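You operate a simulated robot arm through the tools that you are given. There is no shell and no other tool. Be economical: measure what you need, move in short steps, check, and stop when the job is done.

You run a simulated two-armed robot. Do the job below in one go: nothing can be reset, and whatever is moved stays where it is left.

## Task
Bring the still to the boil under vacuum, then hold it on H1 and H2.
Fine: agitator to RUN at the desk first; all three heaters on till the sight glass shows it boiling, then H3 off.

It is judged by the outcome, as a careful person would: the job done as asked, and still so three seconds after it is handed in. It fails if anything else is knocked over, pushed out of place, dropped, spilled or broken.

## Robot
Two 7-joint arms with fingered hands on one trunk that stands fixed in place. Base frame: the origin is at the foot of the trunk, x ahead of it, y to its left, z up. Readings come in m, rad, newtons and seconds.
The left shoulder is at [0.06, 0.177, 1], the right one opposite. With the tool pointing down near the work surface each hand reaches from about 0.26 to 0.82 m from the base axis, measured 20 degrees to its own side. Payload 4 kg a hand.
The TCP of each hand is the grasp point between the finger pads, 0.037 m short of the fingertips. In the tool frame z runs along the fingers and y along their closing line. The gripper opens to 0.124 m. The gripper's body begins 0.043 m behind the TCP. The gripper is a hand of 3 fingers: y runs from the thumb to the fingers, the wrist lies at [-0.015, -0.108, -0.202] in the tool frame, and closing takes about 1.5 s.
Orientation is told as [roll, pitch, yaw] about the base's x, y, z axes, in that order, counted from this pose: with the fingers straight down and the wrist toward the robot, the tool's x, y and z point along [0, 1, 0], [1, 0, 0] and [0, 0, -1] of the base frame.

## Interface
- The arms move only by the tool arm_command. It takes "left_steps", "right_steps" or both (then of equal length, played together; a hand with none holds still); each is a list that holds one entry, the list of rows, each a list of 7 numbers: the turn, a rotation vector about the tool's x, y, z in units of 120 degrees (1.0 is 120 degrees), then the shift along the tool's x, y, z in units of 250 mm (1.0 is 250 mm), then the opening, from 0 (shut) to 1 (fully open). In form: [[[ax, ay, az, dx, dy, dz, grip], ...]]. A call has 1 to 8 rows; each row is the pose to reach, as a shift and turn from the pose commanded when the call began, along the tool's axes at that moment. A call with a number of a shift or a turn outside -1 to 1 is refused whole. A row lasts 0.2 s, in which the tool goes at most 0.05 m and 0.15 rad; a call with a longer step from one row to the next is refused whole, and so is a gripper value outside its range. Where a pose cannot be reached the arm comes as near as it can. A force on the tool above 90 N (or 10 N above the force at the start of the call, whichever is more), or a blocked arm, ends the call early, and 0.2 s more pass. The fingers move at their own pace (about 0.072 m/s each) and stop on an object; they squeeze with about 32 N. The grip force told is the motor's: it shows also when the fingers shut on nothing. Time passes only in rows, and 0.2 s behind the last, so rows that repeat a pose let the fingers close. It gives the time, the measured TCP pose, the force on the tool (base axes), the opening and the grip force at its end, in the units of the frame above (readings bear some noise), with the torque about the TCP (base axes, N m) and any sound that the robot's microphone picked up.
- Cameras (640 x 400 px; columns grow to the right, rows downward): "scene" is now at [0.0575, -0.0079, 1.6651]; the picture's right is [-0.06, -1.00, 0.00], its down [-0.55, 0.04, -0.83] and it looks along [0.83, -0.05, -0.55] (base axes); focal length 270 px, centre (320, 200). "left" rides on the left gripper at [-0.064, -0.076, -0.136] in its tool frame; the picture's right is [-0.84, -0.26, 0.48], its down [0.48, -0.76, 0.43] and it looks along [0.26, 0.60, 0.76] (tool axes); focal length 256 px, centre (320, 200). "right" rides on the right gripper at [0.064, -0.076, -0.136] in its tool frame; the picture's right is [-0.84, 0.26, -0.48], its down [-0.48, -0.76, 0.43] and it looks along [-0.26, 0.60, 0.76] (tool axes); focal length 256 px, centre (320, 200). There is no depth. A picture from a camera that has moved, and an enlarged one, comes with that camera's place and axes in the base frame and with its lens.
- grab_frame(camera): a new picture of that camera. It takes no simulated time.
- raise_lower(by): slides the trunk up (or, below 0, down) by that many m; the arms and the scene camera ride with it, the base frame stays. It gives what a move gives, with no picture.
- hand_shape(shape, hand): the hand has 3 fingers and takes this shape, open, in about a second: jaw (thumb against the fingers, like two jaws); tri (thumb and two fingers); tip (a fingertip pinch); poke (one finger out to press); point (the index stretched); flat (the hand flat); cup (the hand cupped); fist (a fist). The gripper value then closes the fingers along that shape, each until it touches; the sizes above hold for jaw. It gives what a move gives, with no picture.
- head_to(pan, tilt): turns the head with the scene camera to pan (to the left, within 1.501 rad either way) and tilt (down, from -0.506 to 1.204), counted from straight ahead of the robot. It gives what a move gives.
- close_up(camera, box): a new picture of the part [left, top, right, bottom] of that camera's present view, enlarged. It takes no simulated time.
- sign_off(): hands the job in; it is judged then, once.

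Go step by step. Nothing tells you positions but the pictures and the camera data: compare them with the known pose of the tool, close in by small moves and look again before you grip or let go. The budget is 120 turns and 86 pictures, counting those below and the enlarged ones. Unless the task says otherwise, let go and move clear before handing in, and close with one line.

The tools are called as a command line: name --argument value ..., lists and objects as JSON in quotes. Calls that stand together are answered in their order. arm_command: Moves the arms, as the interface text tells. Its arguments: {"type":"object","properties":{"left_steps":{"type":"array","items":{"type":"array","items":{"type":"array","items":{"type":"number"}}}},"right_steps":{"type":"array","items":{"type":"array","items":{"type":"array","items":{"type":"number"}}}}},"required":[]} The other tools are called the same way: raise_lower (by) slides the trunk up or down; hand_shape (shape, hand) gives the hand a shape; head_to (pan, tilt) turns the head that bears the scene camera; grab_frame (camera) takes a picture; close_up (camera, box) takes an enlarged picture of a part of a camera's view; sign_off () hands the job in.

At the start:

```text
clock: 0.0
left_position: [0.4736, 0.2136, 1.4375]
left_tcp_rot: [0.0, 0.0, -0.001]
left_ft_force: [0.1, 0.1, 0.5]
left_moment: [0.01, 0.0, -0.03]
left_finger_gap: 0.1235
left_finger_force: 0.1
left_shape: jaw
right_position: [0.4737, -0.2135, 1.4793]
right_tcp_rot: [-0.001, 0.0, 0.0]
right_ft_force: [-0.3, 0.0, 0.2]
right_moment: [0.01, -0.02, -0.01]
right_finger_gap: 0.1236
right_finger_force: 0.0
right_shape: jaw
trunk travel left (down, up): [-0.525, 0.065]
head pan, tilt: [-0.065, 0.588]
```

scene: 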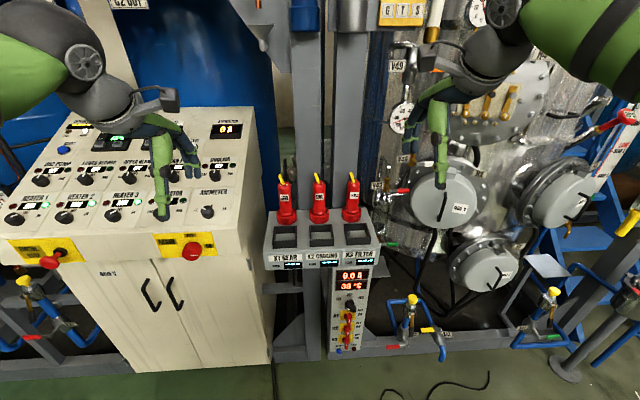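
right: 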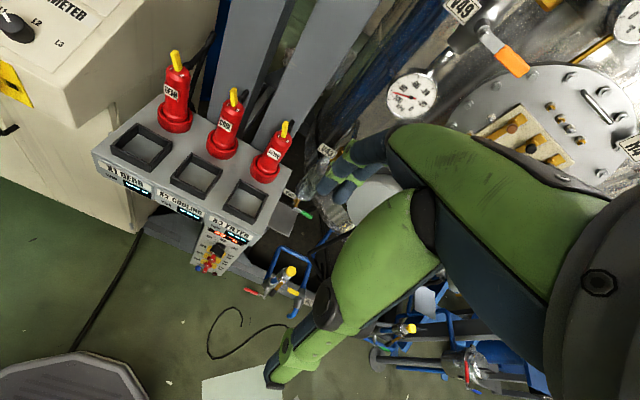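
left: 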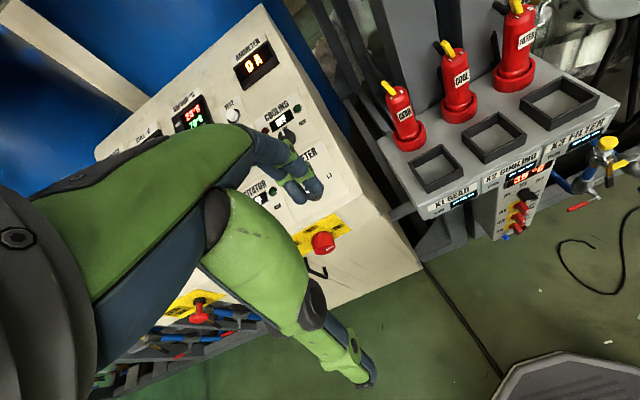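

I see a control desk on the left, a plug stand in the middle and a still on the right. I'll look closer at the desk and at the still before moving.

close_up --camera "scene" --box '[0, 90, 260, 270]'

close_up --camera "scene" --box '[260, 160, 400, 360]'

close_up --camera "scene" --box '[360, 0, 640, 200]'

```text
2.22 times, centred on (130, 180) of scene
camera zoom: at [0.0575, -0.0079, 1.6651], right [-0.06, -1.0, 0.0], down [-0.55, 0.04, -0.83], along [0.83, -0.05, -0.55], focal length 599 px, centre (742, 244)
```

zoom: 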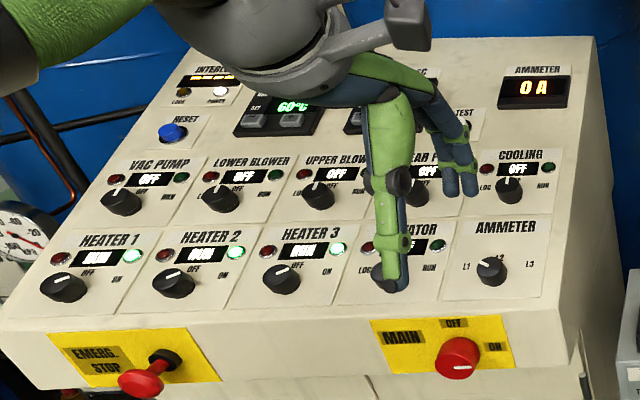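

```text
2.00 times, centred on (330, 260) of scene
camera zoom: at [0.0575, -0.0079, 1.6651], right [-0.06, -1.0, 0.0], down [-0.55, 0.04, -0.83], along [0.83, -0.05, -0.55], focal length 539 px, centre (300, 80)
```

zoom: 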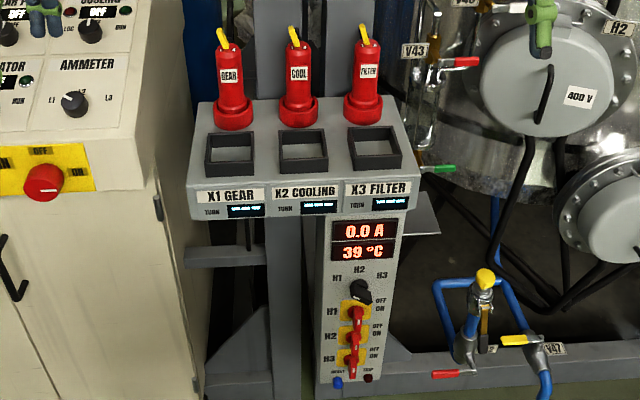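

```text
2.00 times, centred on (500, 100) of scene
camera zoom: at [0.0575, -0.0079, 1.6651], right [-0.06, -1.0, 0.0], down [-0.55, 0.04, -0.83], along [0.83, -0.05, -0.55], focal length 539 px, centre (-40, 400)
```

zoom: 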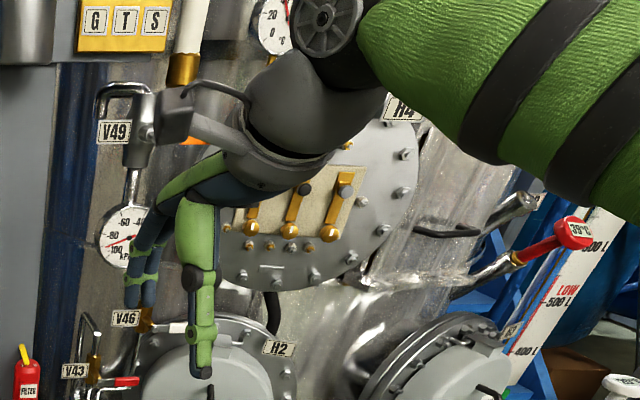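

The desk is about 0.7 m ahead on the left, and the column with the H1–H3 switches is straight ahead and low. The hands hide things, so I'll pull both back and outward and look again.

arm_command --left_steps '[[[0, 0, 0, 0.1, -0.15, 0, 1], [0, 0, 0, 0.2, -0.3, 0, 1], [0, 0, 0, 0.3, -0.45, 0, 1], [0, 0, 0, 0.4, -0.6, 0, 1], [0, 0, 0, 0.5, -0.7, 0, 1], [0, 0, 0, 0.6, -0.7, 0, 1]]]' --right_steps '[[[0, 0, 0, -0.1, -0.15, 0, 1], [0, 0, 0, -0.2, -0.3, 0, 1], [0, 0, 0, -0.3, -0.45, 0, 1], [0, 0, 0, -0.4, -0.6, 0, 1], [0, 0, 0, -0.5, -0.7, 0, 1], [0, 0, 0, -0.6, -0.7, 0, 1]]]'

grab_frame --camera "scene"

```text
clock: 1.4
left_position: [0.3009, 0.3642, 1.4369]
left_tcp_rot: [0.002, 0.001, 0.0]
left_ft_force: [-0.2, -0.1, 1.0]
left_moment: [0.02, -0.01, -0.01]
left_finger_gap: 0.1238
left_finger_force: 0.2
left_shape: jaw
right_position: [0.2976, -0.3646, 1.4787]
right_tcp_rot: [0.0, 0.002, 0.0]
right_ft_force: [-0.3, 0.5, 0.0]
right_moment: [0.01, 0.02, 0.0]
right_finger_gap: 0.1238
right_finger_force: 0.1
right_shape: jaw
trunk travel left (down, up): [-0.525, 0.065]
head pan, tilt: [-0.065, 0.588]
```

```text
79 pictures are left
camera scene: at [0.0581, -0.008, 1.6651], right [-0.06, -1.0, 0.0], down [-0.55, 0.04, -0.83], along [0.83, -0.05, -0.55], focal length 270 px, centre (320, 200)
```

scene: 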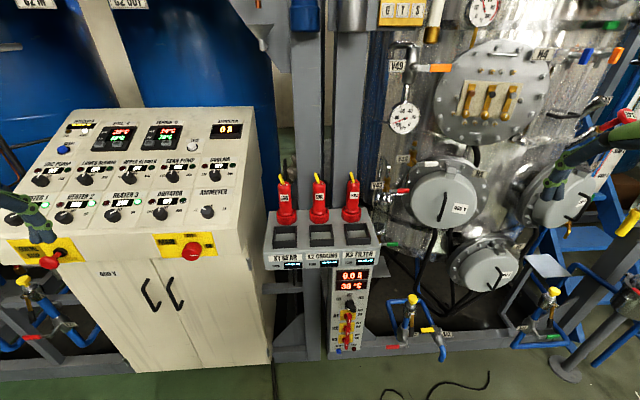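

close_up --camera "scene" --box '[40, 100, 260, 240]'

close_up --camera "scene" --box '[320, 255, 400, 355]'

close_up --camera "scene" --box '[370, 0, 560, 150]'

head_to --pan -0.35 --tilt 0.2

grab_frame --camera "scene"

```text
2.86 times, centred on (150, 170) of scene
camera zoom: at [0.0581, -0.008, 1.6651], right [-0.06, -1.0, 0.0], down [-0.55, 0.04, -0.83], along [0.83, -0.05, -0.55], focal length 770 px, centre (806, 286)
```

zoom: 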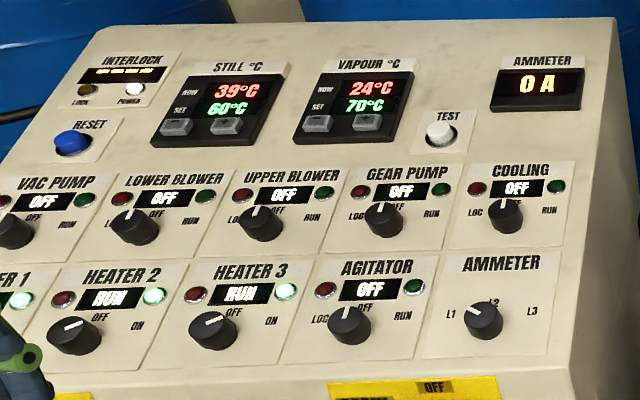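

```text
4.00 times, centred on (360, 305) of scene
camera zoom: at [0.0581, -0.008, 1.6651], right [-0.06, -1.0, 0.0], down [-0.55, 0.04, -0.83], along [0.83, -0.05, -0.55], focal length 1078 px, centre (160, -220)
```

zoom: 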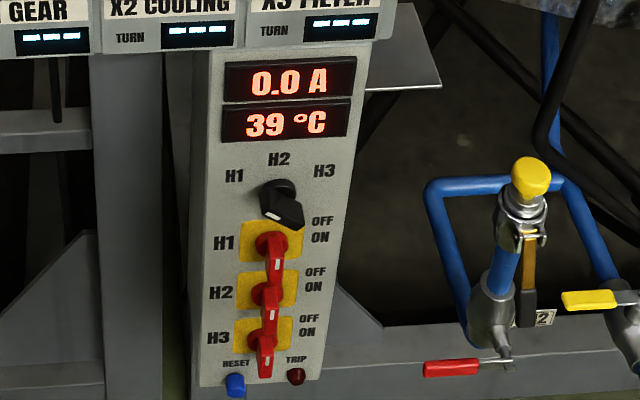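

```text
2.67 times, centred on (465, 75) of scene
camera zoom: at [0.0581, -0.008, 1.6651], right [-0.06, -1.0, 0.0], down [-0.55, 0.04, -0.83], along [0.83, -0.05, -0.55], focal length 719 px, centre (-67, 533)
```

zoom: 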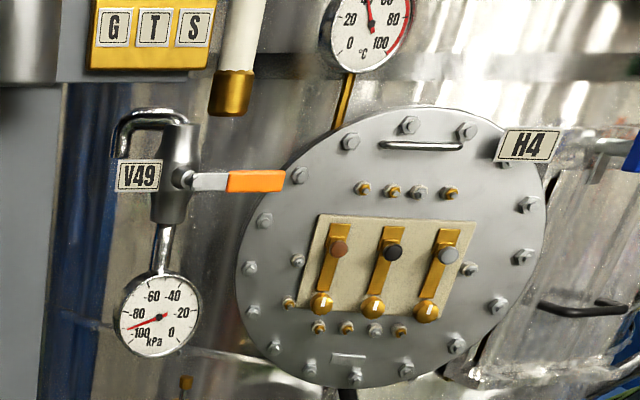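

```text
clock: 2.3
left_position: [0.3, 0.3637, 1.4363]
left_tcp_rot: [0.0, -0.001, 0.001]
left_ft_force: [-0.3, -0.2, -0.9]
left_moment: [0.0, -0.02, -0.02]
left_finger_gap: 0.124
left_finger_force: 0.1
left_shape: jaw
right_position: [0.2968, -0.3643, 1.4781]
right_tcp_rot: [0.0, 0.001, -0.001]
right_ft_force: [0.4, 0.0, -0.6]
right_moment: [0.0, 0.0, 0.0]
right_finger_gap: 0.1238
right_finger_force: 0.0
right_shape: jaw
trunk travel left (down, up): [-0.525, 0.065]
head pan, tilt: [-0.351, 0.201]
```

```text
75 pictures are left
camera scene: at [0.0563, -0.0342, 1.7007], right [-0.34, -0.94, 0.0], down [-0.19, 0.07, -0.98], along [0.92, -0.34, -0.2], focal length 270 px, centre (320, 200)
```

scene: 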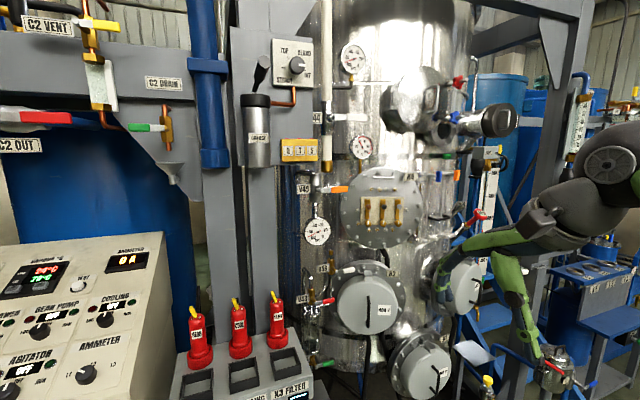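

Vacuum gauge reads about −95 kPa already. Now I look closer at the sight glass, then the desk, from the left camera.

close_up --camera "scene" --box '[330, 40, 530, 165]'

grab_frame --camera "left"

raise_lower --by -0.2

head_to --pan 0.2 --tilt 0.6

grab_frame --camera "scene"

```text
3.20 times, centred on (430, 102) of scene
camera zoom: at [0.0563, -0.0342, 1.7007], right [-0.34, -0.94, 0.0], down [-0.19, 0.07, -0.98], along [0.92, -0.34, -0.2], focal length 863 px, centre (-32, 512)
```

zoom: 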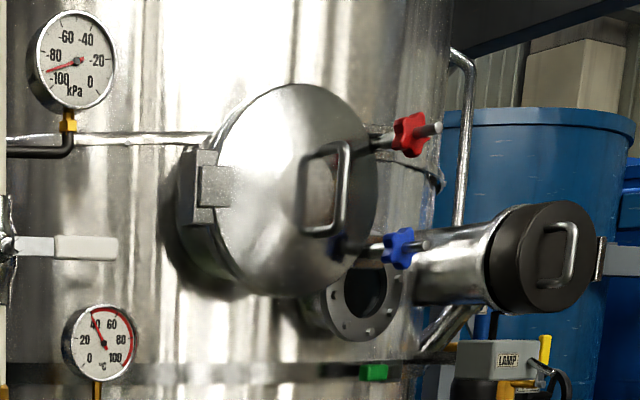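

```text
73 pictures are left
camera left: at [0.2241, 0.2999, 1.5729], right [-0.26, -0.84, -0.48], down [-0.76, 0.48, -0.43], along [0.6, 0.26, -0.76], focal length 256 px, centre (320, 200)
```

left: 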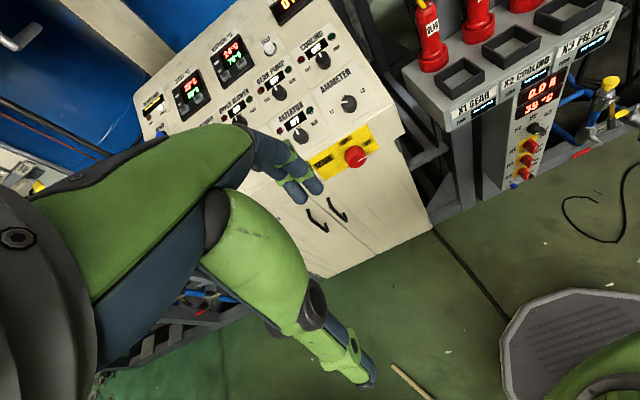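

```text
clock: 4.4
left_position: [0.3, 0.3646, 1.2367]
left_tcp_rot: [-0.001, -0.001, 0.002]
left_ft_force: [0.4, 0.5, 0.1]
left_moment: [0.04, -0.02, 0.01]
left_finger_gap: 0.1237
left_finger_force: 0.2
left_shape: jaw
right_position: [0.2973, -0.3637, 1.2782]
right_tcp_rot: [0.0, 0.001, 0.0]
right_ft_force: [0.4, -0.3, -0.3]
right_moment: [-0.03, 0.0, 0.01]
right_finger_gap: 0.124
right_finger_force: 0.0
right_shape: jaw
trunk travel left (down, up): [-0.325, 0.265]
head pan, tilt: [-0.351, 0.201]
```

```text
clock: 5.4
left_position: [0.3007, 0.3643, 1.2366]
left_tcp_rot: [-0.001, 0.001, -0.001]
left_ft_force: [-0.3, 0.1, -1.1]
left_moment: [0.01, 0.0, -0.01]
left_finger_gap: 0.1238
left_finger_force: 0.0
left_shape: jaw
right_position: [0.2979, -0.3639, 1.2804]
right_tcp_rot: [0.002, -0.001, 0.001]
right_ft_force: [0.1, 0.1, 0.3]
right_moment: [-0.02, 0.0, 0.0]
right_finger_gap: 0.1237
right_finger_force: 0.1
right_shape: jaw
trunk travel left (down, up): [-0.325, 0.265]
head pan, tilt: [0.201, 0.6]
```

```text
72 pictures are left
camera scene: at [0.0554, 0.0153, 1.464], right [0.2, -0.98, 0.0], down [-0.55, -0.11, -0.83], along [0.81, 0.16, -0.56], focal length 270 px, centre (320, 200)
```

scene: 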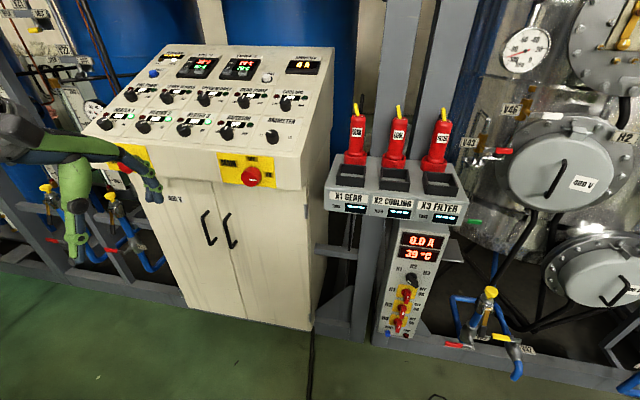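

close_up --camera "scene" --box '[90, 40, 330, 190]'

close_up --camera "scene" --box '[370, 225, 450, 345]'

```text
2.67 times, centred on (210, 115) of scene
camera zoom: at [0.0554, 0.0153, 1.464], right [0.2, -0.98, 0.0], down [-0.55, -0.11, -0.83], along [0.81, 0.16, -0.56], focal length 719 px, centre (613, 427)
```

zoom: 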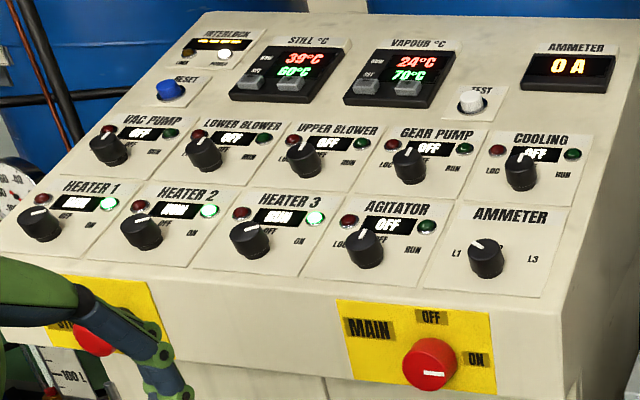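

```text
3.33 times, centred on (410, 285) of scene
camera zoom: at [0.0554, 0.0153, 1.464], right [0.2, -0.98, 0.0], down [-0.55, -0.11, -0.83], along [0.81, 0.16, -0.56], focal length 899 px, centre (20, -83)
```

zoom: 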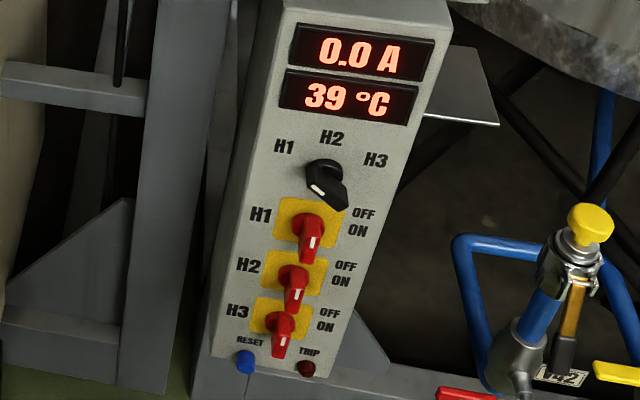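

close_up --camera "scene" --box '[90, 90, 250, 190]'

close_up --camera "scene" --box '[145, 40, 225, 90]'

raise_lower --by -0.3

head_to --pan -0.2 --tilt 0.45

grab_frame --camera "scene"

```text
4.00 times, centred on (170, 140) of scene
camera zoom: at [0.0554, 0.0153, 1.464], right [0.2, -0.98, 0.0], down [-0.55, -0.11, -0.83], along [0.81, 0.16, -0.56], focal length 1078 px, centre (920, 440)
```

zoom: 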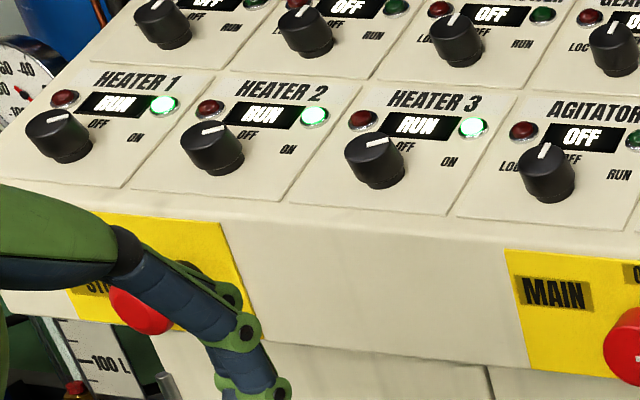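

```text
8.00 times, centred on (185, 65) of scene
camera zoom: at [0.0554, 0.0153, 1.464], right [0.2, -0.98, 0.0], down [-0.55, -0.11, -0.83], along [0.81, 0.16, -0.56], focal length 2157 px, centre (1400, 1280)
```

zoom: 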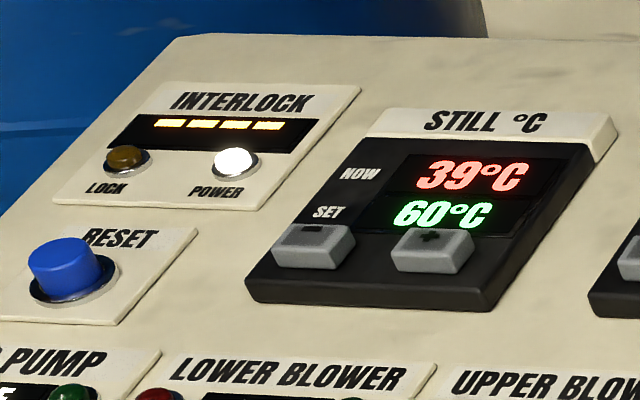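

```text
clock: 8.4
left_position: [0.2993, 0.3626, 0.9369]
left_tcp_rot: [0.0, 0.0, -0.001]
left_ft_force: [0.2, 0.1, 0.5]
left_moment: [0.01, 0.02, 0.01]
left_finger_gap: 0.1239
left_finger_force: 0.0
left_shape: jaw
right_position: [0.2986, -0.3638, 0.9792]
right_tcp_rot: [0.001, -0.001, -0.001]
right_ft_force: [0.2, -0.4, -0.3]
right_moment: [0.0, 0.0, -0.03]
right_finger_gap: 0.1235
right_finger_force: 0.0
right_shape: jaw
trunk travel left (down, up): [-0.025, 0.565]
head pan, tilt: [0.201, 0.6]
```

```text
clock: 9.3
left_position: [0.2995, 0.3634, 0.9376]
left_tcp_rot: [0.0, -0.002, 0.0]
left_ft_force: [-1.3, 0.7, 0.9]
left_moment: [-0.04, -0.01, -0.02]
left_finger_gap: 0.1238
left_finger_force: 0.2
left_shape: jaw
right_position: [0.2977, -0.3643, 0.9795]
right_tcp_rot: [-0.001, -0.001, 0.0]
right_ft_force: [-0.5, 0.1, 0.0]
right_moment: [0.01, 0.03, 0.01]
right_finger_gap: 0.124
right_finger_force: 0.1
right_shape: jaw
trunk travel left (down, up): [-0.025, 0.565]
head pan, tilt: [-0.201, 0.45]
```

```text
67 pictures are left
camera scene: at [0.0588, -0.0205, 1.1775], right [-0.2, -0.98, 0.0], down [-0.43, 0.09, -0.9], along [0.88, -0.18, -0.44], focal length 270 px, centre (320, 200)
```

scene: 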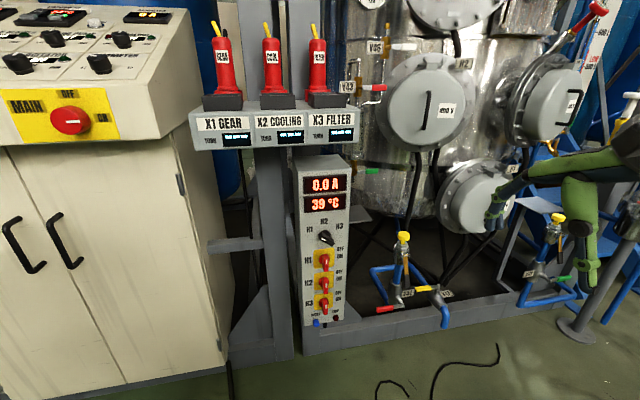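

close_up --camera "scene" --box '[290, 210, 360, 335]'

close_up --camera "scene" --box '[0, 0, 190, 145]'

```text
3.20 times, centred on (325, 272) of scene
camera zoom: at [0.0588, -0.0205, 1.1775], right [-0.2, -0.98, 0.0], down [-0.43, 0.09, -0.9], along [0.88, -0.18, -0.44], focal length 863 px, centre (304, -32)
```

zoom: 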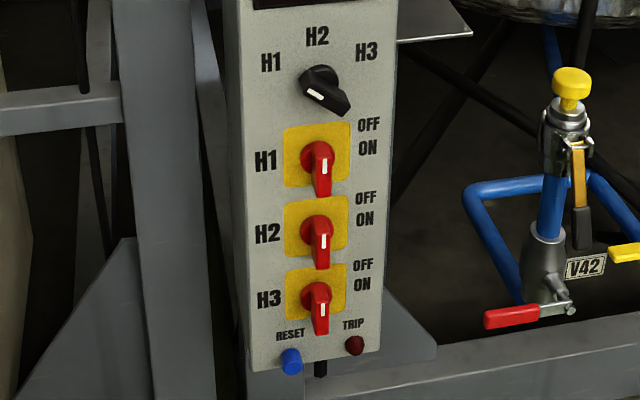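

```text
2.76 times, centred on (95, 72) of scene
camera zoom: at [0.0588, -0.0205, 1.1775], right [-0.2, -0.98, 0.0], down [-0.43, 0.09, -0.9], along [0.88, -0.18, -0.44], focal length 744 px, centre (941, 552)
```

zoom: 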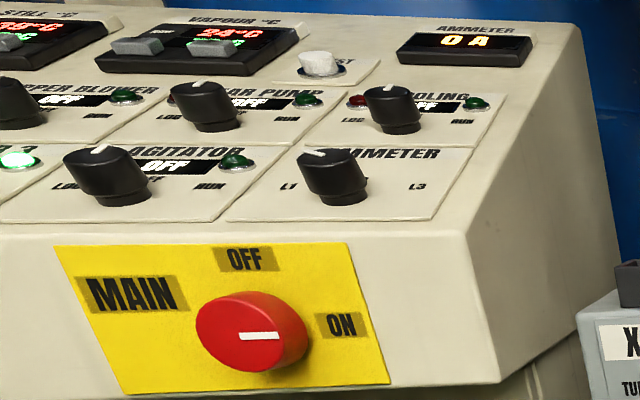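

The desk shows the heater selectors in local with RUN lit, the agitator OFF and MAIN on. The column isolators H1–H3 stand vertical, which is OFF. I place the agitator knob top near (0.723, 0.419, 1.204) on a face tilted about 21°, so I'll raise the trunk and bring the left hand above it.

raise_lower --by 0.45

head_to --pan 0.4 --tilt 0.6

arm_command --left_steps '[[[-0.07, 0, 0, 0, 0.15, 0, 1], [-0.14, 0, 0, 0.03, 0.3, 0, 1], [-0.175, 0, 0, 0.06, 0.48, 0, 1], [-0.175, 0, 0, 0.1, 0.66, 0, 1], [-0.175, 0, 0, 0.15, 0.84, 0, 1], [-0.175, 0, 0, 0.2, 1.0, 0.0, 1]]]'

grab_frame --camera "left"

grab_frame --camera "scene"

```text
refused: 0.45 is not a number from -0.4 to 0.4
```

```text
clock: 10.3
left_position: [0.2996, 0.3654, 0.9371]
left_tcp_rot: [0.002, 0.0, 0.0]
left_ft_force: [0.4, 0.5, 0.1]
left_moment: [0.01, -0.01, 0.04]
left_finger_gap: 0.1237
left_finger_force: 0.1
left_shape: jaw
right_position: [0.2978, -0.3646, 0.9799]
right_tcp_rot: [0.0, 0.001, 0.001]
right_ft_force: [-0.8, 0.1, 0.1]
right_moment: [-0.03, -0.01, -0.01]
right_finger_gap: 0.1236
right_finger_force: 0.1
right_shape: jaw
trunk travel left (down, up): [-0.025, 0.565]
head pan, tilt: [0.4, 0.6]
```

```text
clock: 11.7
left_position: [0.5485, 0.4168, 0.9365]
left_tcp_rot: [0.002, -0.365, 0.0]
left_ft_force: [0.4, 0.7, 0.2]
left_moment: [0.01, 0.01, -0.01]
left_finger_gap: 0.124
left_finger_force: 0.1
left_shape: jaw
right_position: [0.2976, -0.3641, 0.9794]
right_tcp_rot: [0.0, 0.001, 0.0]
right_ft_force: [0.7, 0.4, -0.2]
right_moment: [0.01, -0.02, -0.01]
right_finger_gap: 0.1236
right_finger_force: 0.0
right_shape: jaw
trunk travel left (down, up): [-0.025, 0.565]
head pan, tilt: [0.4, 0.6]
```

```text
64 pictures are left
camera left: at [0.4292, 0.3518, 1.0364], right [-0.07, -0.84, -0.54], down [-0.55, 0.48, -0.68], along [0.83, 0.26, -0.5], focal length 256 px, centre (320, 200)
```

left: 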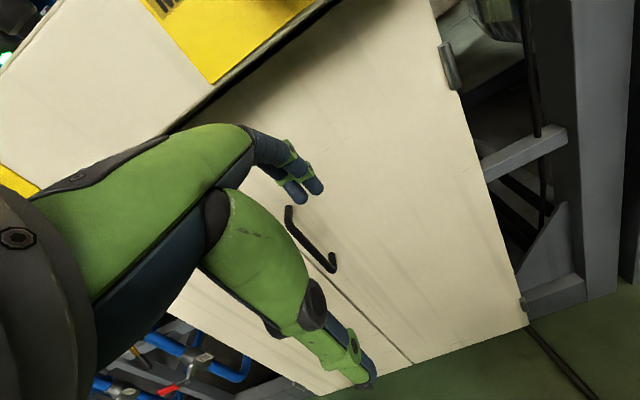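

```text
63 pictures are left
camera scene: at [0.05, 0.0322, 1.164], right [0.39, -0.92, 0.0], down [-0.52, -0.22, -0.83], along [0.76, 0.32, -0.56], focal length 270 px, centre (320, 200)
```

scene: 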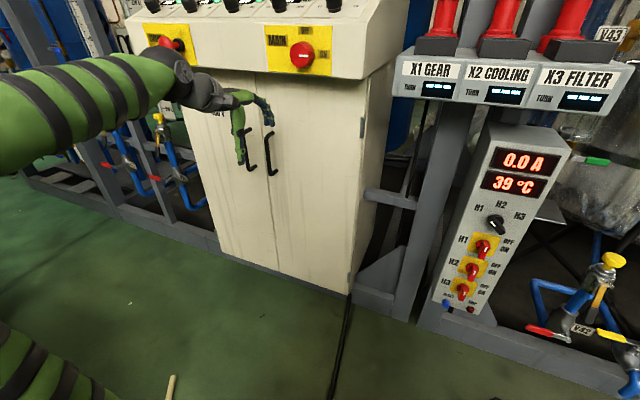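

The trunk raise was refused (0.4 limit), so the hand moved in low in front of the cabinet without touching it. I back it out, then raise the trunk.

arm_command --left_steps '[[[0, 0, 0, 0, -0.18, -0.07, 1], [0, 0, 0, 0, -0.36, -0.14, 1], [0, 0, 0, 0, -0.54, -0.21, 1], [0, 0, 0, 0, -0.72, -0.28, 1], [0, 0, 0, 0, -0.9, -0.35, 1]]]'

raise_lower --by 0.4

```text
clock: 12.9
left_position: [0.3078, 0.4154, 0.9414]
left_tcp_rot: [0.0, -0.365, 0.0]
left_ft_force: [0.7, -0.4, -0.1]
left_moment: [0.01, 0.02, 0.03]
left_finger_gap: 0.1239
left_finger_force: 0.1
left_shape: jaw
right_position: [0.297, -0.3646, 0.9793]
right_tcp_rot: [0.0, 0.0, -0.001]
right_ft_force: [1.0, -0.7, -0.1]
right_moment: [-0.02, 0.02, 0.0]
right_finger_gap: 0.1236
right_finger_force: 0.0
right_shape: jaw
trunk travel left (down, up): [-0.025, 0.565]
head pan, tilt: [0.4, 0.6]
```

```text
clock: 16.7
left_position: [0.3062, 0.4151, 1.3409]
left_tcp_rot: [0.001, -0.366, 0.0]
left_ft_force: [0.2, 0.5, -0.3]
left_moment: [-0.02, -0.01, -0.03]
left_finger_gap: 0.1237
left_finger_force: 0.0
left_shape: jaw
right_position: [0.2975, -0.3631, 1.3789]
right_tcp_rot: [0.001, 0.0, 0.0]
right_ft_force: [-0.5, -0.3, -0.4]
right_moment: [-0.06, 0.0, 0.0]
right_finger_gap: 0.1237
right_finger_force: 0.1
right_shape: jaw
trunk travel left (down, up): [-0.425, 0.165]
head pan, tilt: [0.4, 0.6]
```

arm_command --left_steps '[[[0, 0, 0, 0, 0.17, 0.084, 1], [0, 0, 0, 0, 0.34, 0.168, 1], [0, 0, 0, 0, 0.51, 0.25, 1], [0, 0, 0, 0, 0.68, 0.335, 1]]]'

arm_command --left_steps '[[[0, 0, 0, 0, 0.17, 0.084, 1], [0, 0, 0, 0, 0.34, 0.168, 1], [0, 0, 0, 0, 0.51, 0.25, 1], [0, 0, 0, 0.016, 0.678, 0.335, 1]]]'

grab_frame --camera "left"

grab_frame --camera "scene"

```text
clock: 17.7
left_position: [0.498, 0.4158, 1.3226]
left_tcp_rot: [0.002, -0.367, -0.001]
left_ft_force: [-0.3, -0.5, -0.1]
left_moment: [0.0, 0.01, -0.02]
left_finger_gap: 0.1237
left_finger_force: 0.0
left_shape: jaw
right_position: [0.2991, -0.3643, 1.379]
right_tcp_rot: [-0.001, 0.002, 0.0]
right_ft_force: [1.0, 0.2, 1.2]
right_moment: [0.02, -0.02, -0.02]
right_finger_gap: 0.1236
right_finger_force: 0.1
right_shape: jaw
trunk travel left (down, up): [-0.425, 0.165]
head pan, tilt: [0.4, 0.6]
```

```text
clock: 18.7
left_position: [0.6856, 0.4216, 1.3024]
left_tcp_rot: [-0.001, -0.365, 0.001]
left_ft_force: [0.6, 0.0, -0.4]
left_moment: [-0.01, 0.0, -0.01]
left_finger_gap: 0.124
left_finger_force: 0.1
left_shape: jaw
right_position: [0.2986, -0.3625, 1.3783]
right_tcp_rot: [0.0, 0.002, 0.0]
right_ft_force: [-0.2, 0.2, -0.3]
right_moment: [0.03, 0.07, 0.01]
right_finger_gap: 0.124
right_finger_force: 0.1
right_shape: jaw
trunk travel left (down, up): [-0.425, 0.165]
head pan, tilt: [0.4, 0.6]
```

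```text
62 pictures are left
camera left: at [0.5667, 0.3566, 1.403], right [-0.07, -0.84, -0.54], down [-0.55, 0.48, -0.68], along [0.83, 0.26, -0.5], focal length 256 px, centre (320, 200)
```

left: 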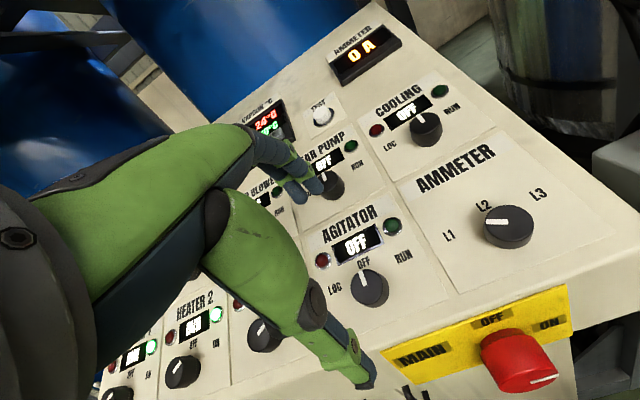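

```text
61 pictures are left
camera scene: at [0.0515, 0.0323, 1.5639], right [0.39, -0.92, 0.0], down [-0.52, -0.22, -0.82], along [0.76, 0.32, -0.57], focal length 270 px, centre (320, 200)
```

scene: 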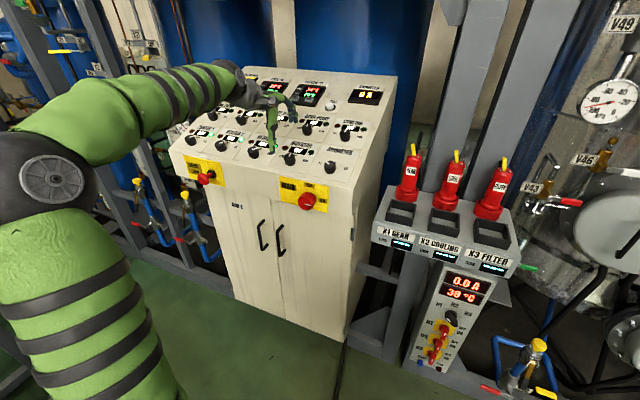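

My estimate of the knob matches the left camera view to within a few pixels. I descend along the panel normal with the fingers half closed, then check.

arm_command --left_steps '[[[0, 0, 0, -0.01, 0, 0.1, 0.65], [0, 0, 0, -0.01, 0, 0.2, 0.65], [0, 0, 0, -0.01, 0, 0.28, 0.65], [0, 0, 0, -0.01, 0, 0.34, 0.65], [0, 0, 0, -0.01, 0, 0.374, 0.65]]]'

grab_frame --camera "left"

```text
clock: 19.9
left_position: [0.7185, 0.4165, 1.2175]
left_tcp_rot: [0.001, -0.366, 0.0]
left_ft_force: [0.1, 0.9, 0.4]
left_moment: [0.01, 0.0, 0.01]
left_finger_gap: 0.081
left_finger_force: 0.0
left_shape: jaw
right_position: [0.2974, -0.3652, 1.379]
right_tcp_rot: [0.001, -0.002, -0.001]
right_ft_force: [0.1, -0.4, -0.1]
right_moment: [0.01, 0.04, 0.01]
right_finger_gap: 0.1235
right_finger_force: 0.1
right_shape: jaw
trunk travel left (down, up): [-0.425, 0.165]
head pan, tilt: [0.4, 0.6]
```

```text
60 pictures are left
camera left: at [0.5985, 0.3524, 1.3172], right [-0.07, -0.84, -0.54], down [-0.55, 0.48, -0.68], along [0.83, 0.25, -0.5], focal length 256 px, centre (320, 200)
```

left: 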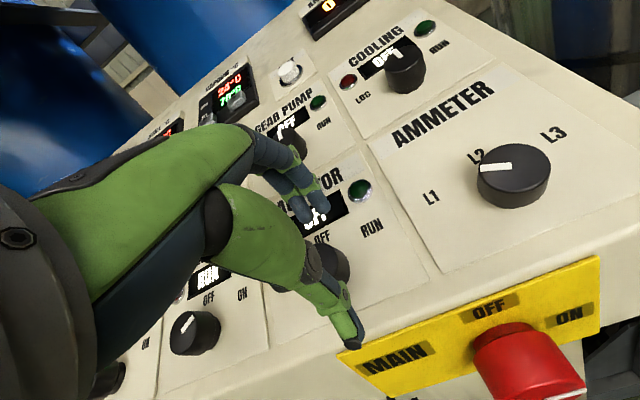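

The knob sits between thumb and fingers. Closing.

arm_command --left_steps '[[[0, 0, 0, 0, 0, 0, 0.4], [0, 0, 0, 0, 0, 0, 0.2], [0, 0, 0, 0, 0, 0, 0.1], [0, 0, 0, 0, 0, 0, 0.1], [0, 0, 0, 0, 0, 0, 0.1]]]'

grab_frame --camera "left"

```text
clock: 21.1
left_position: [0.7176, 0.4147, 1.2177]
left_tcp_rot: [0.001, -0.367, -0.003]
left_ft_force: [-4.6, -6.1, -0.9]
left_moment: [-0.19, -0.05, -0.01]
left_finger_gap: 0.0282
left_finger_force: 32.0
left_shape: jaw
right_position: [0.2968, -0.3659, 1.3786]
right_tcp_rot: [0.0, 0.0, 0.001]
right_ft_force: [-0.3, -0.9, 1.1]
right_moment: [0.02, 0.01, 0.01]
right_finger_gap: 0.124
right_finger_force: 0.1
right_shape: jaw
trunk travel left (down, up): [-0.425, 0.165]
head pan, tilt: [0.4, 0.6]
```

```text
59 pictures are left
camera left: at [0.5979, 0.351, 1.3174], right [-0.07, -0.84, -0.54], down [-0.55, 0.48, -0.68], along [0.83, 0.25, -0.5], focal length 256 px, centre (320, 200)
```

left: 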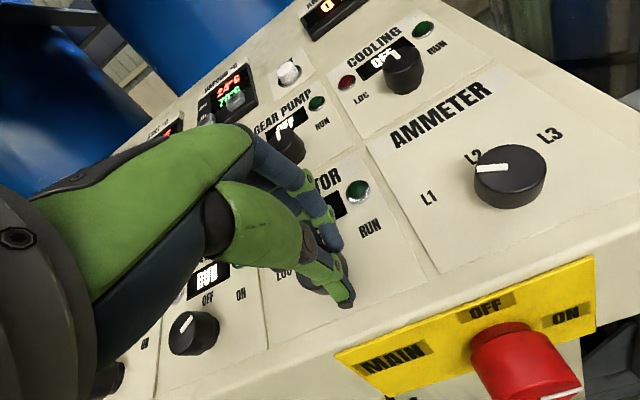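

arm_command --left_steps '[[[0, 0, 0.07, 0, 0, 0, 0.1], [0, 0, 0.14, 0, 0, 0, 0.1], [0, 0, 0.21, 0, 0, 0, 0.1], [0, 0, 0.28, 0, 0, 0, 0.1], [0, 0, 0.35, 0, 0, 0, 0.1], [0, 0, 0.42, 0, 0, 0, 0.1]]]'

grab_frame --camera "scene"

grab_frame --camera "left"

```text
clock: 22.5
left_position: [0.7163, 0.416, 1.2182]
left_tcp_rot: [0.285, -0.229, -0.917]
left_ft_force: [-19.1, -7.4, -15.8]
left_moment: [-0.29, 0.41, 0.08]
left_finger_gap: 0.0272
left_finger_force: 32.0
left_shape: jaw
right_position: [0.2965, -0.3642, 1.3789]
right_tcp_rot: [0.0, 0.001, 0.0]
right_ft_force: [-0.1, -0.8, -0.2]
right_moment: [0.02, -0.01, 0.03]
right_finger_gap: 0.1239
right_finger_force: 0.0
right_shape: jaw
trunk travel left (down, up): [-0.425, 0.165]
head pan, tilt: [0.4, 0.6]
```

```text
58 pictures are left
camera scene: at [0.0489, 0.032, 1.5639], right [0.39, -0.92, 0.0], down [-0.52, -0.22, -0.83], along [0.76, 0.32, -0.56], focal length 270 px, centre (320, 200)
```

scene: 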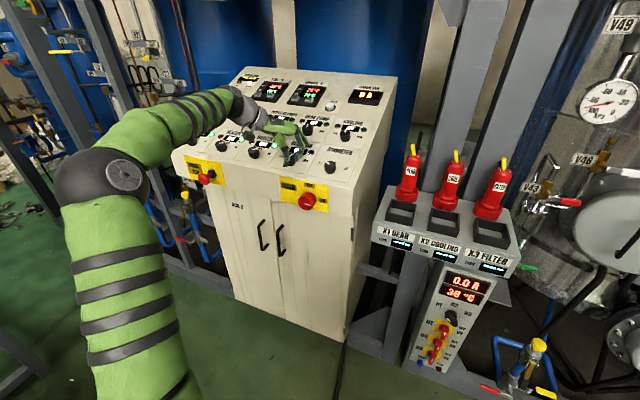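

```text
57 pictures are left
camera left: at [0.577, 0.4347, 1.3105], right [-0.59, -0.33, -0.74], down [0.05, 0.89, -0.45], along [0.81, -0.3, -0.51], focal length 256 px, centre (320, 200)
```

left: 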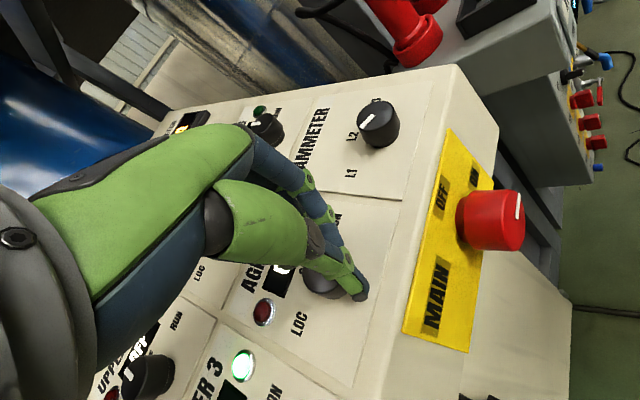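

close_up --camera "scene" --box '[230, 95, 370, 185]'

```text
4.44 times, centred on (300, 140) of scene
camera zoom: at [0.0489, 0.032, 1.5639], right [0.39, -0.92, 0.0], down [-0.52, -0.22, -0.83], along [0.76, 0.32, -0.56], focal length 1198 px, centre (409, 467)
```

zoom: 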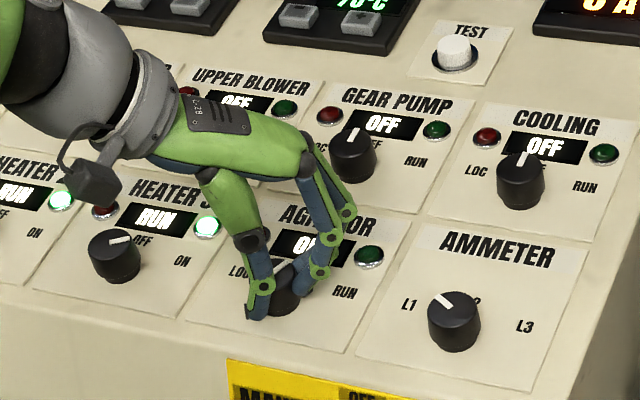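

The agitator display still reads OFF and its green lamp is dark, so I turn further.

arm_command --left_steps '[[[0, 0, 0.07, 0, 0, 0, 0.0], [0, 0, 0.14, 0, 0, 0, 0.0], [0, 0, 0.21, 0, 0, 0, 0.0], [0, 0, 0.21, 0, 0, 0, 0.0]]]'

close_up --camera "scene" --box '[230, 95, 370, 185]'

```text
clock: 23.5
left_position: [0.715, 0.4173, 1.2181]
left_tcp_rot: [0.353, -0.088, -1.338]
left_ft_force: [-28.9, -3.0, -19.5]
left_moment: [-0.28, 0.64, 0.12]
left_finger_gap: 0.0262
left_finger_force: 31.4
left_shape: jaw
right_position: [0.2966, -0.3636, 1.3791]
right_tcp_rot: [-0.001, -0.002, 0.001]
right_ft_force: [-0.2, 1.0, 0.5]
right_moment: [-0.02, -0.01, 0.0]
right_finger_gap: 0.1235
right_finger_force: 0.0
right_shape: jaw
trunk travel left (down, up): [-0.425, 0.165]
head pan, tilt: [0.4, 0.6]
```

```text
4.44 times, centred on (300, 140) of scene
camera zoom: at [0.0482, 0.0329, 1.5639], right [0.39, -0.92, 0.0], down [-0.52, -0.22, -0.83], along [0.76, 0.32, -0.56], focal length 1198 px, centre (409, 467)
```

zoom: 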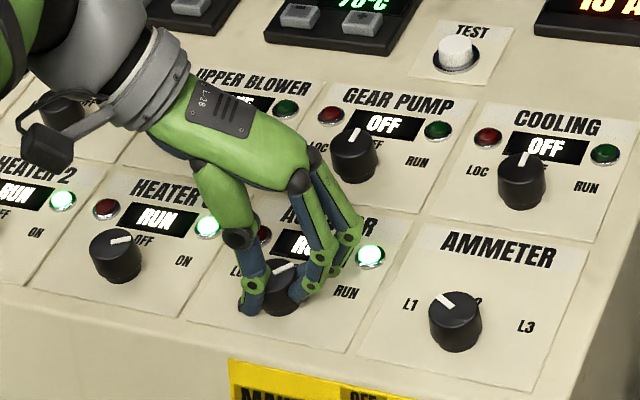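

The agitator now shows RUN with the green lamp lit, and the ammeter reads a current. I release and withdraw along the normal.

arm_command --left_steps '[[[0, 0, 0, 0, 0, 0, 0.2], [0, 0, 0, 0, 0, 0, 0.4], [0, 0, 0, 0, 0, 0, 0.55], [0, 0, 0, 0, 0, 0, 0.6], [0, 0, 0, 0, 0, -0.12, 0.6], [0, 0, 0, 0, 0, -0.28, 0.6], [0, 0, 0, 0, 0, -0.45, 0.6]]]'

close_up --camera "scene" --box '[170, 65, 410, 215]'

```text
clock: 25.1
left_position: [0.6774, 0.4159, 1.3261]
left_tcp_rot: [0.354, -0.09, -1.334]
left_ft_force: [-0.2, 0.6, 0.1]
left_moment: [0.01, -0.01, -0.03]
left_finger_gap: 0.0742
left_finger_force: 0.0
left_shape: jaw
right_position: [0.2978, -0.365, 1.3798]
right_tcp_rot: [0.001, 0.0, 0.0]
right_ft_force: [0.6, 0.1, -0.3]
right_moment: [0.0, -0.01, -0.02]
right_finger_gap: 0.1237
right_finger_force: 0.1
right_shape: jaw
trunk travel left (down, up): [-0.425, 0.165]
head pan, tilt: [0.4, 0.6]
```

```text
2.67 times, centred on (290, 140) of scene
camera zoom: at [0.05, 0.0318, 1.564], right [0.39, -0.92, 0.0], down [-0.52, -0.22, -0.83], along [0.76, 0.32, -0.56], focal length 719 px, centre (400, 360)
```

zoom: 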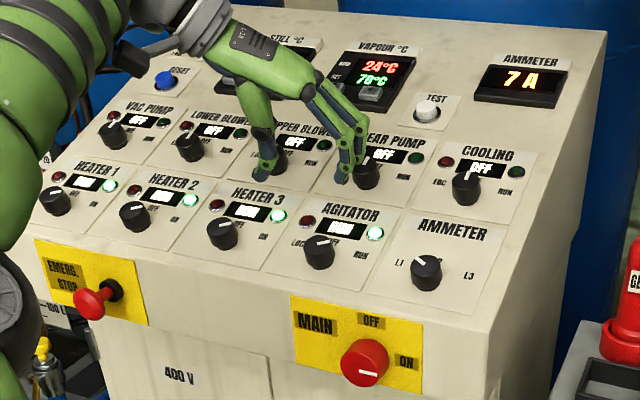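

Agitator is running. I now pull the left arm back and turn the right hand to point forward with its wrist to the right, ready for the column.

arm_command --left_steps '[[[0, 0, 0, -0.1, -0.03, -0.07, 0.6], [0, 0, -0.05, -0.22, -0.06, -0.14, 0.6], [0, 0, -0.12, -0.34, -0.09, -0.21, 0.6], [0, 0, -0.19, -0.47, -0.12, -0.28, 0.6], [0, 0, -0.26, -0.6, -0.155, -0.35, 0.6], [0, 0, -0.33, -0.73, -0.19, -0.42, 0.6], [0, 0, -0.4, -0.86, -0.22, -0.49, 0.6], [0, 0, -0.47, -0.96, -0.246, -0.55, 0.6]]]' --right_steps '[[[-0.0412, -0.0412, -0.0412, 0.05, 0.08, 0, 1], [-0.0824, -0.0824, -0.0824, 0.1, 0.16, 0, 1], [-0.1236, -0.1236, -0.1236, 0.15, 0.24, 0, 1], [-0.1648, -0.1648, -0.1648, 0.2, 0.32, 0, 1], [-0.206, -0.206, -0.206, 0.25, 0.4, 0, 1], [-0.2472, -0.2472, -0.2472, 0.3, 0.5, 0, 1], [-0.2885, -0.2885, -0.2885, 0.35, 0.55, 0, 1], [-0.2885, -0.2885, -0.2885, 0.4, 0.6, 0, 1]]]'

arm_command --right_steps '[[[-0.0412, -0.0412, -0.0412, 0, 0, 0, 1], [-0.0824, -0.0824, -0.0824, 0, 0, 0, 1], [-0.1236, -0.1236, -0.1236, 0, 0, 0, 1], [-0.1648, -0.1648, -0.1648, 0, 0, 0, 1], [-0.206, -0.206, -0.206, 0, 0, 0, 1], [-0.2472, -0.2472, -0.2472, 0, 0, 0, 1], [-0.2885, -0.2885, -0.2885, 0, 0, 0, 1], [-0.2885, -0.2885, -0.2885, 0, 0, 0, 1]]]'

head_to --pan -0.1 --tilt 0.7

grab_frame --camera "scene"

```text
clock: 26.9
left_position: [0.3954, 0.4173, 1.3634]
left_tcp_rot: [0.125, -0.346, -0.355]
left_ft_force: [1.0, 0.0, 0.1]
left_moment: [-0.01, 0.01, 0.02]
left_finger_gap: 0.074
left_finger_force: 0.1
left_shape: jaw
right_position: [0.4451, -0.2644, 1.3801]
right_tcp_rot: [-0.786, -0.339, 0.786]
right_ft_force: [0.0, -0.6, 0.1]
right_moment: [-0.02, 0.03, -0.01]
right_finger_gap: 0.1236
right_finger_force: 0.0
right_shape: jaw
trunk travel left (down, up): [-0.425, 0.165]
head pan, tilt: [0.4, 0.6]
```

```text
clock: 28.7
left_position: [0.3963, 0.4172, 1.3639]
left_tcp_rot: [0.125, -0.345, -0.359]
left_ft_force: [-0.1, -0.1, -1.4]
left_moment: [-0.01, 0.0, -0.01]
left_finger_gap: 0.074
left_finger_force: 0.1
left_shape: jaw
right_position: [0.4481, -0.2632, 1.3799]
right_tcp_rot: [-1.571, 0.0, 1.571]
right_ft_force: [-0.2, -0.3, 0.3]
right_moment: [-0.03, -0.02, -0.02]
right_finger_gap: 0.1236
right_finger_force: 0.1
right_shape: jaw
trunk travel left (down, up): [-0.425, 0.165]
head pan, tilt: [0.4, 0.6]
```

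```text
clock: 29.6
left_position: [0.3962, 0.4178, 1.3632]
left_tcp_rot: [0.127, -0.345, -0.357]
left_ft_force: [0.3, 0.7, 0.1]
left_moment: [0.01, 0.01, -0.03]
left_finger_gap: 0.0741
left_finger_force: 0.1
left_shape: jaw
right_position: [0.4485, -0.2642, 1.379]
right_tcp_rot: [-1.572, -0.001, 1.569]
right_ft_force: [-0.4, -0.3, 0.8]
right_moment: [-0.03, 0.03, 0.03]
right_finger_gap: 0.1239
right_finger_force: 0.0
right_shape: jaw
trunk travel left (down, up): [-0.425, 0.165]
head pan, tilt: [-0.099, 0.7]
```

```text
53 pictures are left
camera scene: at [0.0534, -0.0106, 1.5554], right [-0.1, -1.0, 0.0], down [-0.64, 0.06, -0.77], along [0.76, -0.08, -0.64], focal length 270 px, centre (320, 200)
```

scene: 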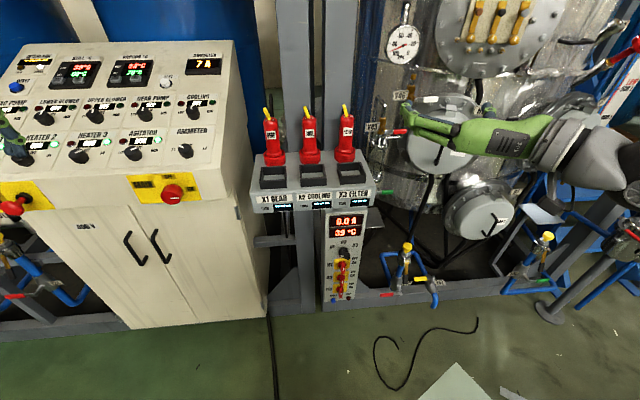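

raise_lower --by -0.4

head_to --pan -0.2 --tilt 0.6

grab_frame --camera "scene"

grab_frame --camera "right"

```text
clock: 33.5
left_position: [0.3971, 0.4174, 0.9627]
left_tcp_rot: [0.125, -0.346, -0.358]
left_ft_force: [-0.2, -0.1, 0.4]
left_moment: [0.0, -0.02, -0.01]
left_finger_gap: 0.0741
left_finger_force: 0.0
left_shape: jaw
right_position: [0.4473, -0.2643, 0.9795]
right_tcp_rot: [-1.571, 0.0, 1.569]
right_ft_force: [0.5, 0.2, -0.5]
right_moment: [0.02, 0.01, -0.01]
right_finger_gap: 0.1236
right_finger_force: 0.1
right_shape: jaw
trunk travel left (down, up): [-0.025, 0.565]
head pan, tilt: [-0.099, 0.7]
```

```text
clock: 34.1
left_position: [0.3967, 0.4176, 0.9642]
left_tcp_rot: [0.126, -0.346, -0.358]
left_ft_force: [0.8, -0.2, 0.2]
left_moment: [0.02, 0.0, -0.02]
left_finger_gap: 0.0742
left_finger_force: 0.1
left_shape: jaw
right_position: [0.4482, -0.2633, 0.9801]
right_tcp_rot: [-1.57, -0.001, 1.567]
right_ft_force: [0.5, 0.6, -0.3]
right_moment: [0.03, 0.04, 0.02]
right_finger_gap: 0.124
right_finger_force: 0.2
right_shape: jaw
trunk travel left (down, up): [-0.025, 0.565]
head pan, tilt: [-0.201, 0.6]
```

```text
52 pictures are left
camera scene: at [0.0554, -0.0198, 1.1639], right [-0.2, -0.98, 0.0], down [-0.55, 0.11, -0.82], along [0.81, -0.16, -0.57], focal length 270 px, centre (320, 200)
```

scene: 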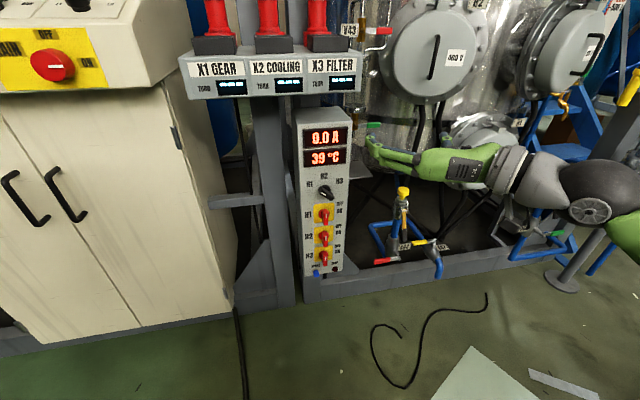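

```text
51 pictures are left
camera right: at [0.3102, -0.3395, 0.9164], right [-0.48, 0.26, 0.84], down [0.43, -0.76, 0.48], along [0.76, 0.6, 0.26], focal length 256 px, centre (320, 200)
```

right: 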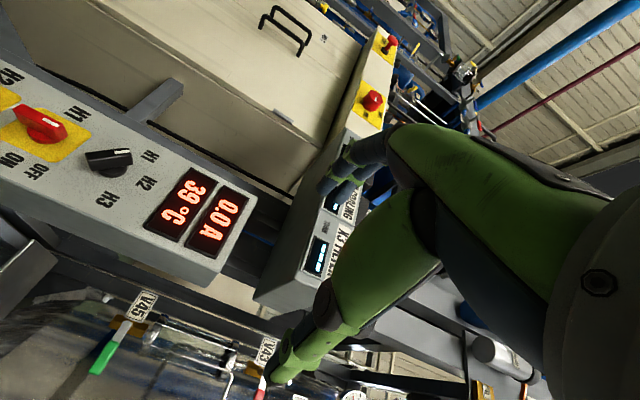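

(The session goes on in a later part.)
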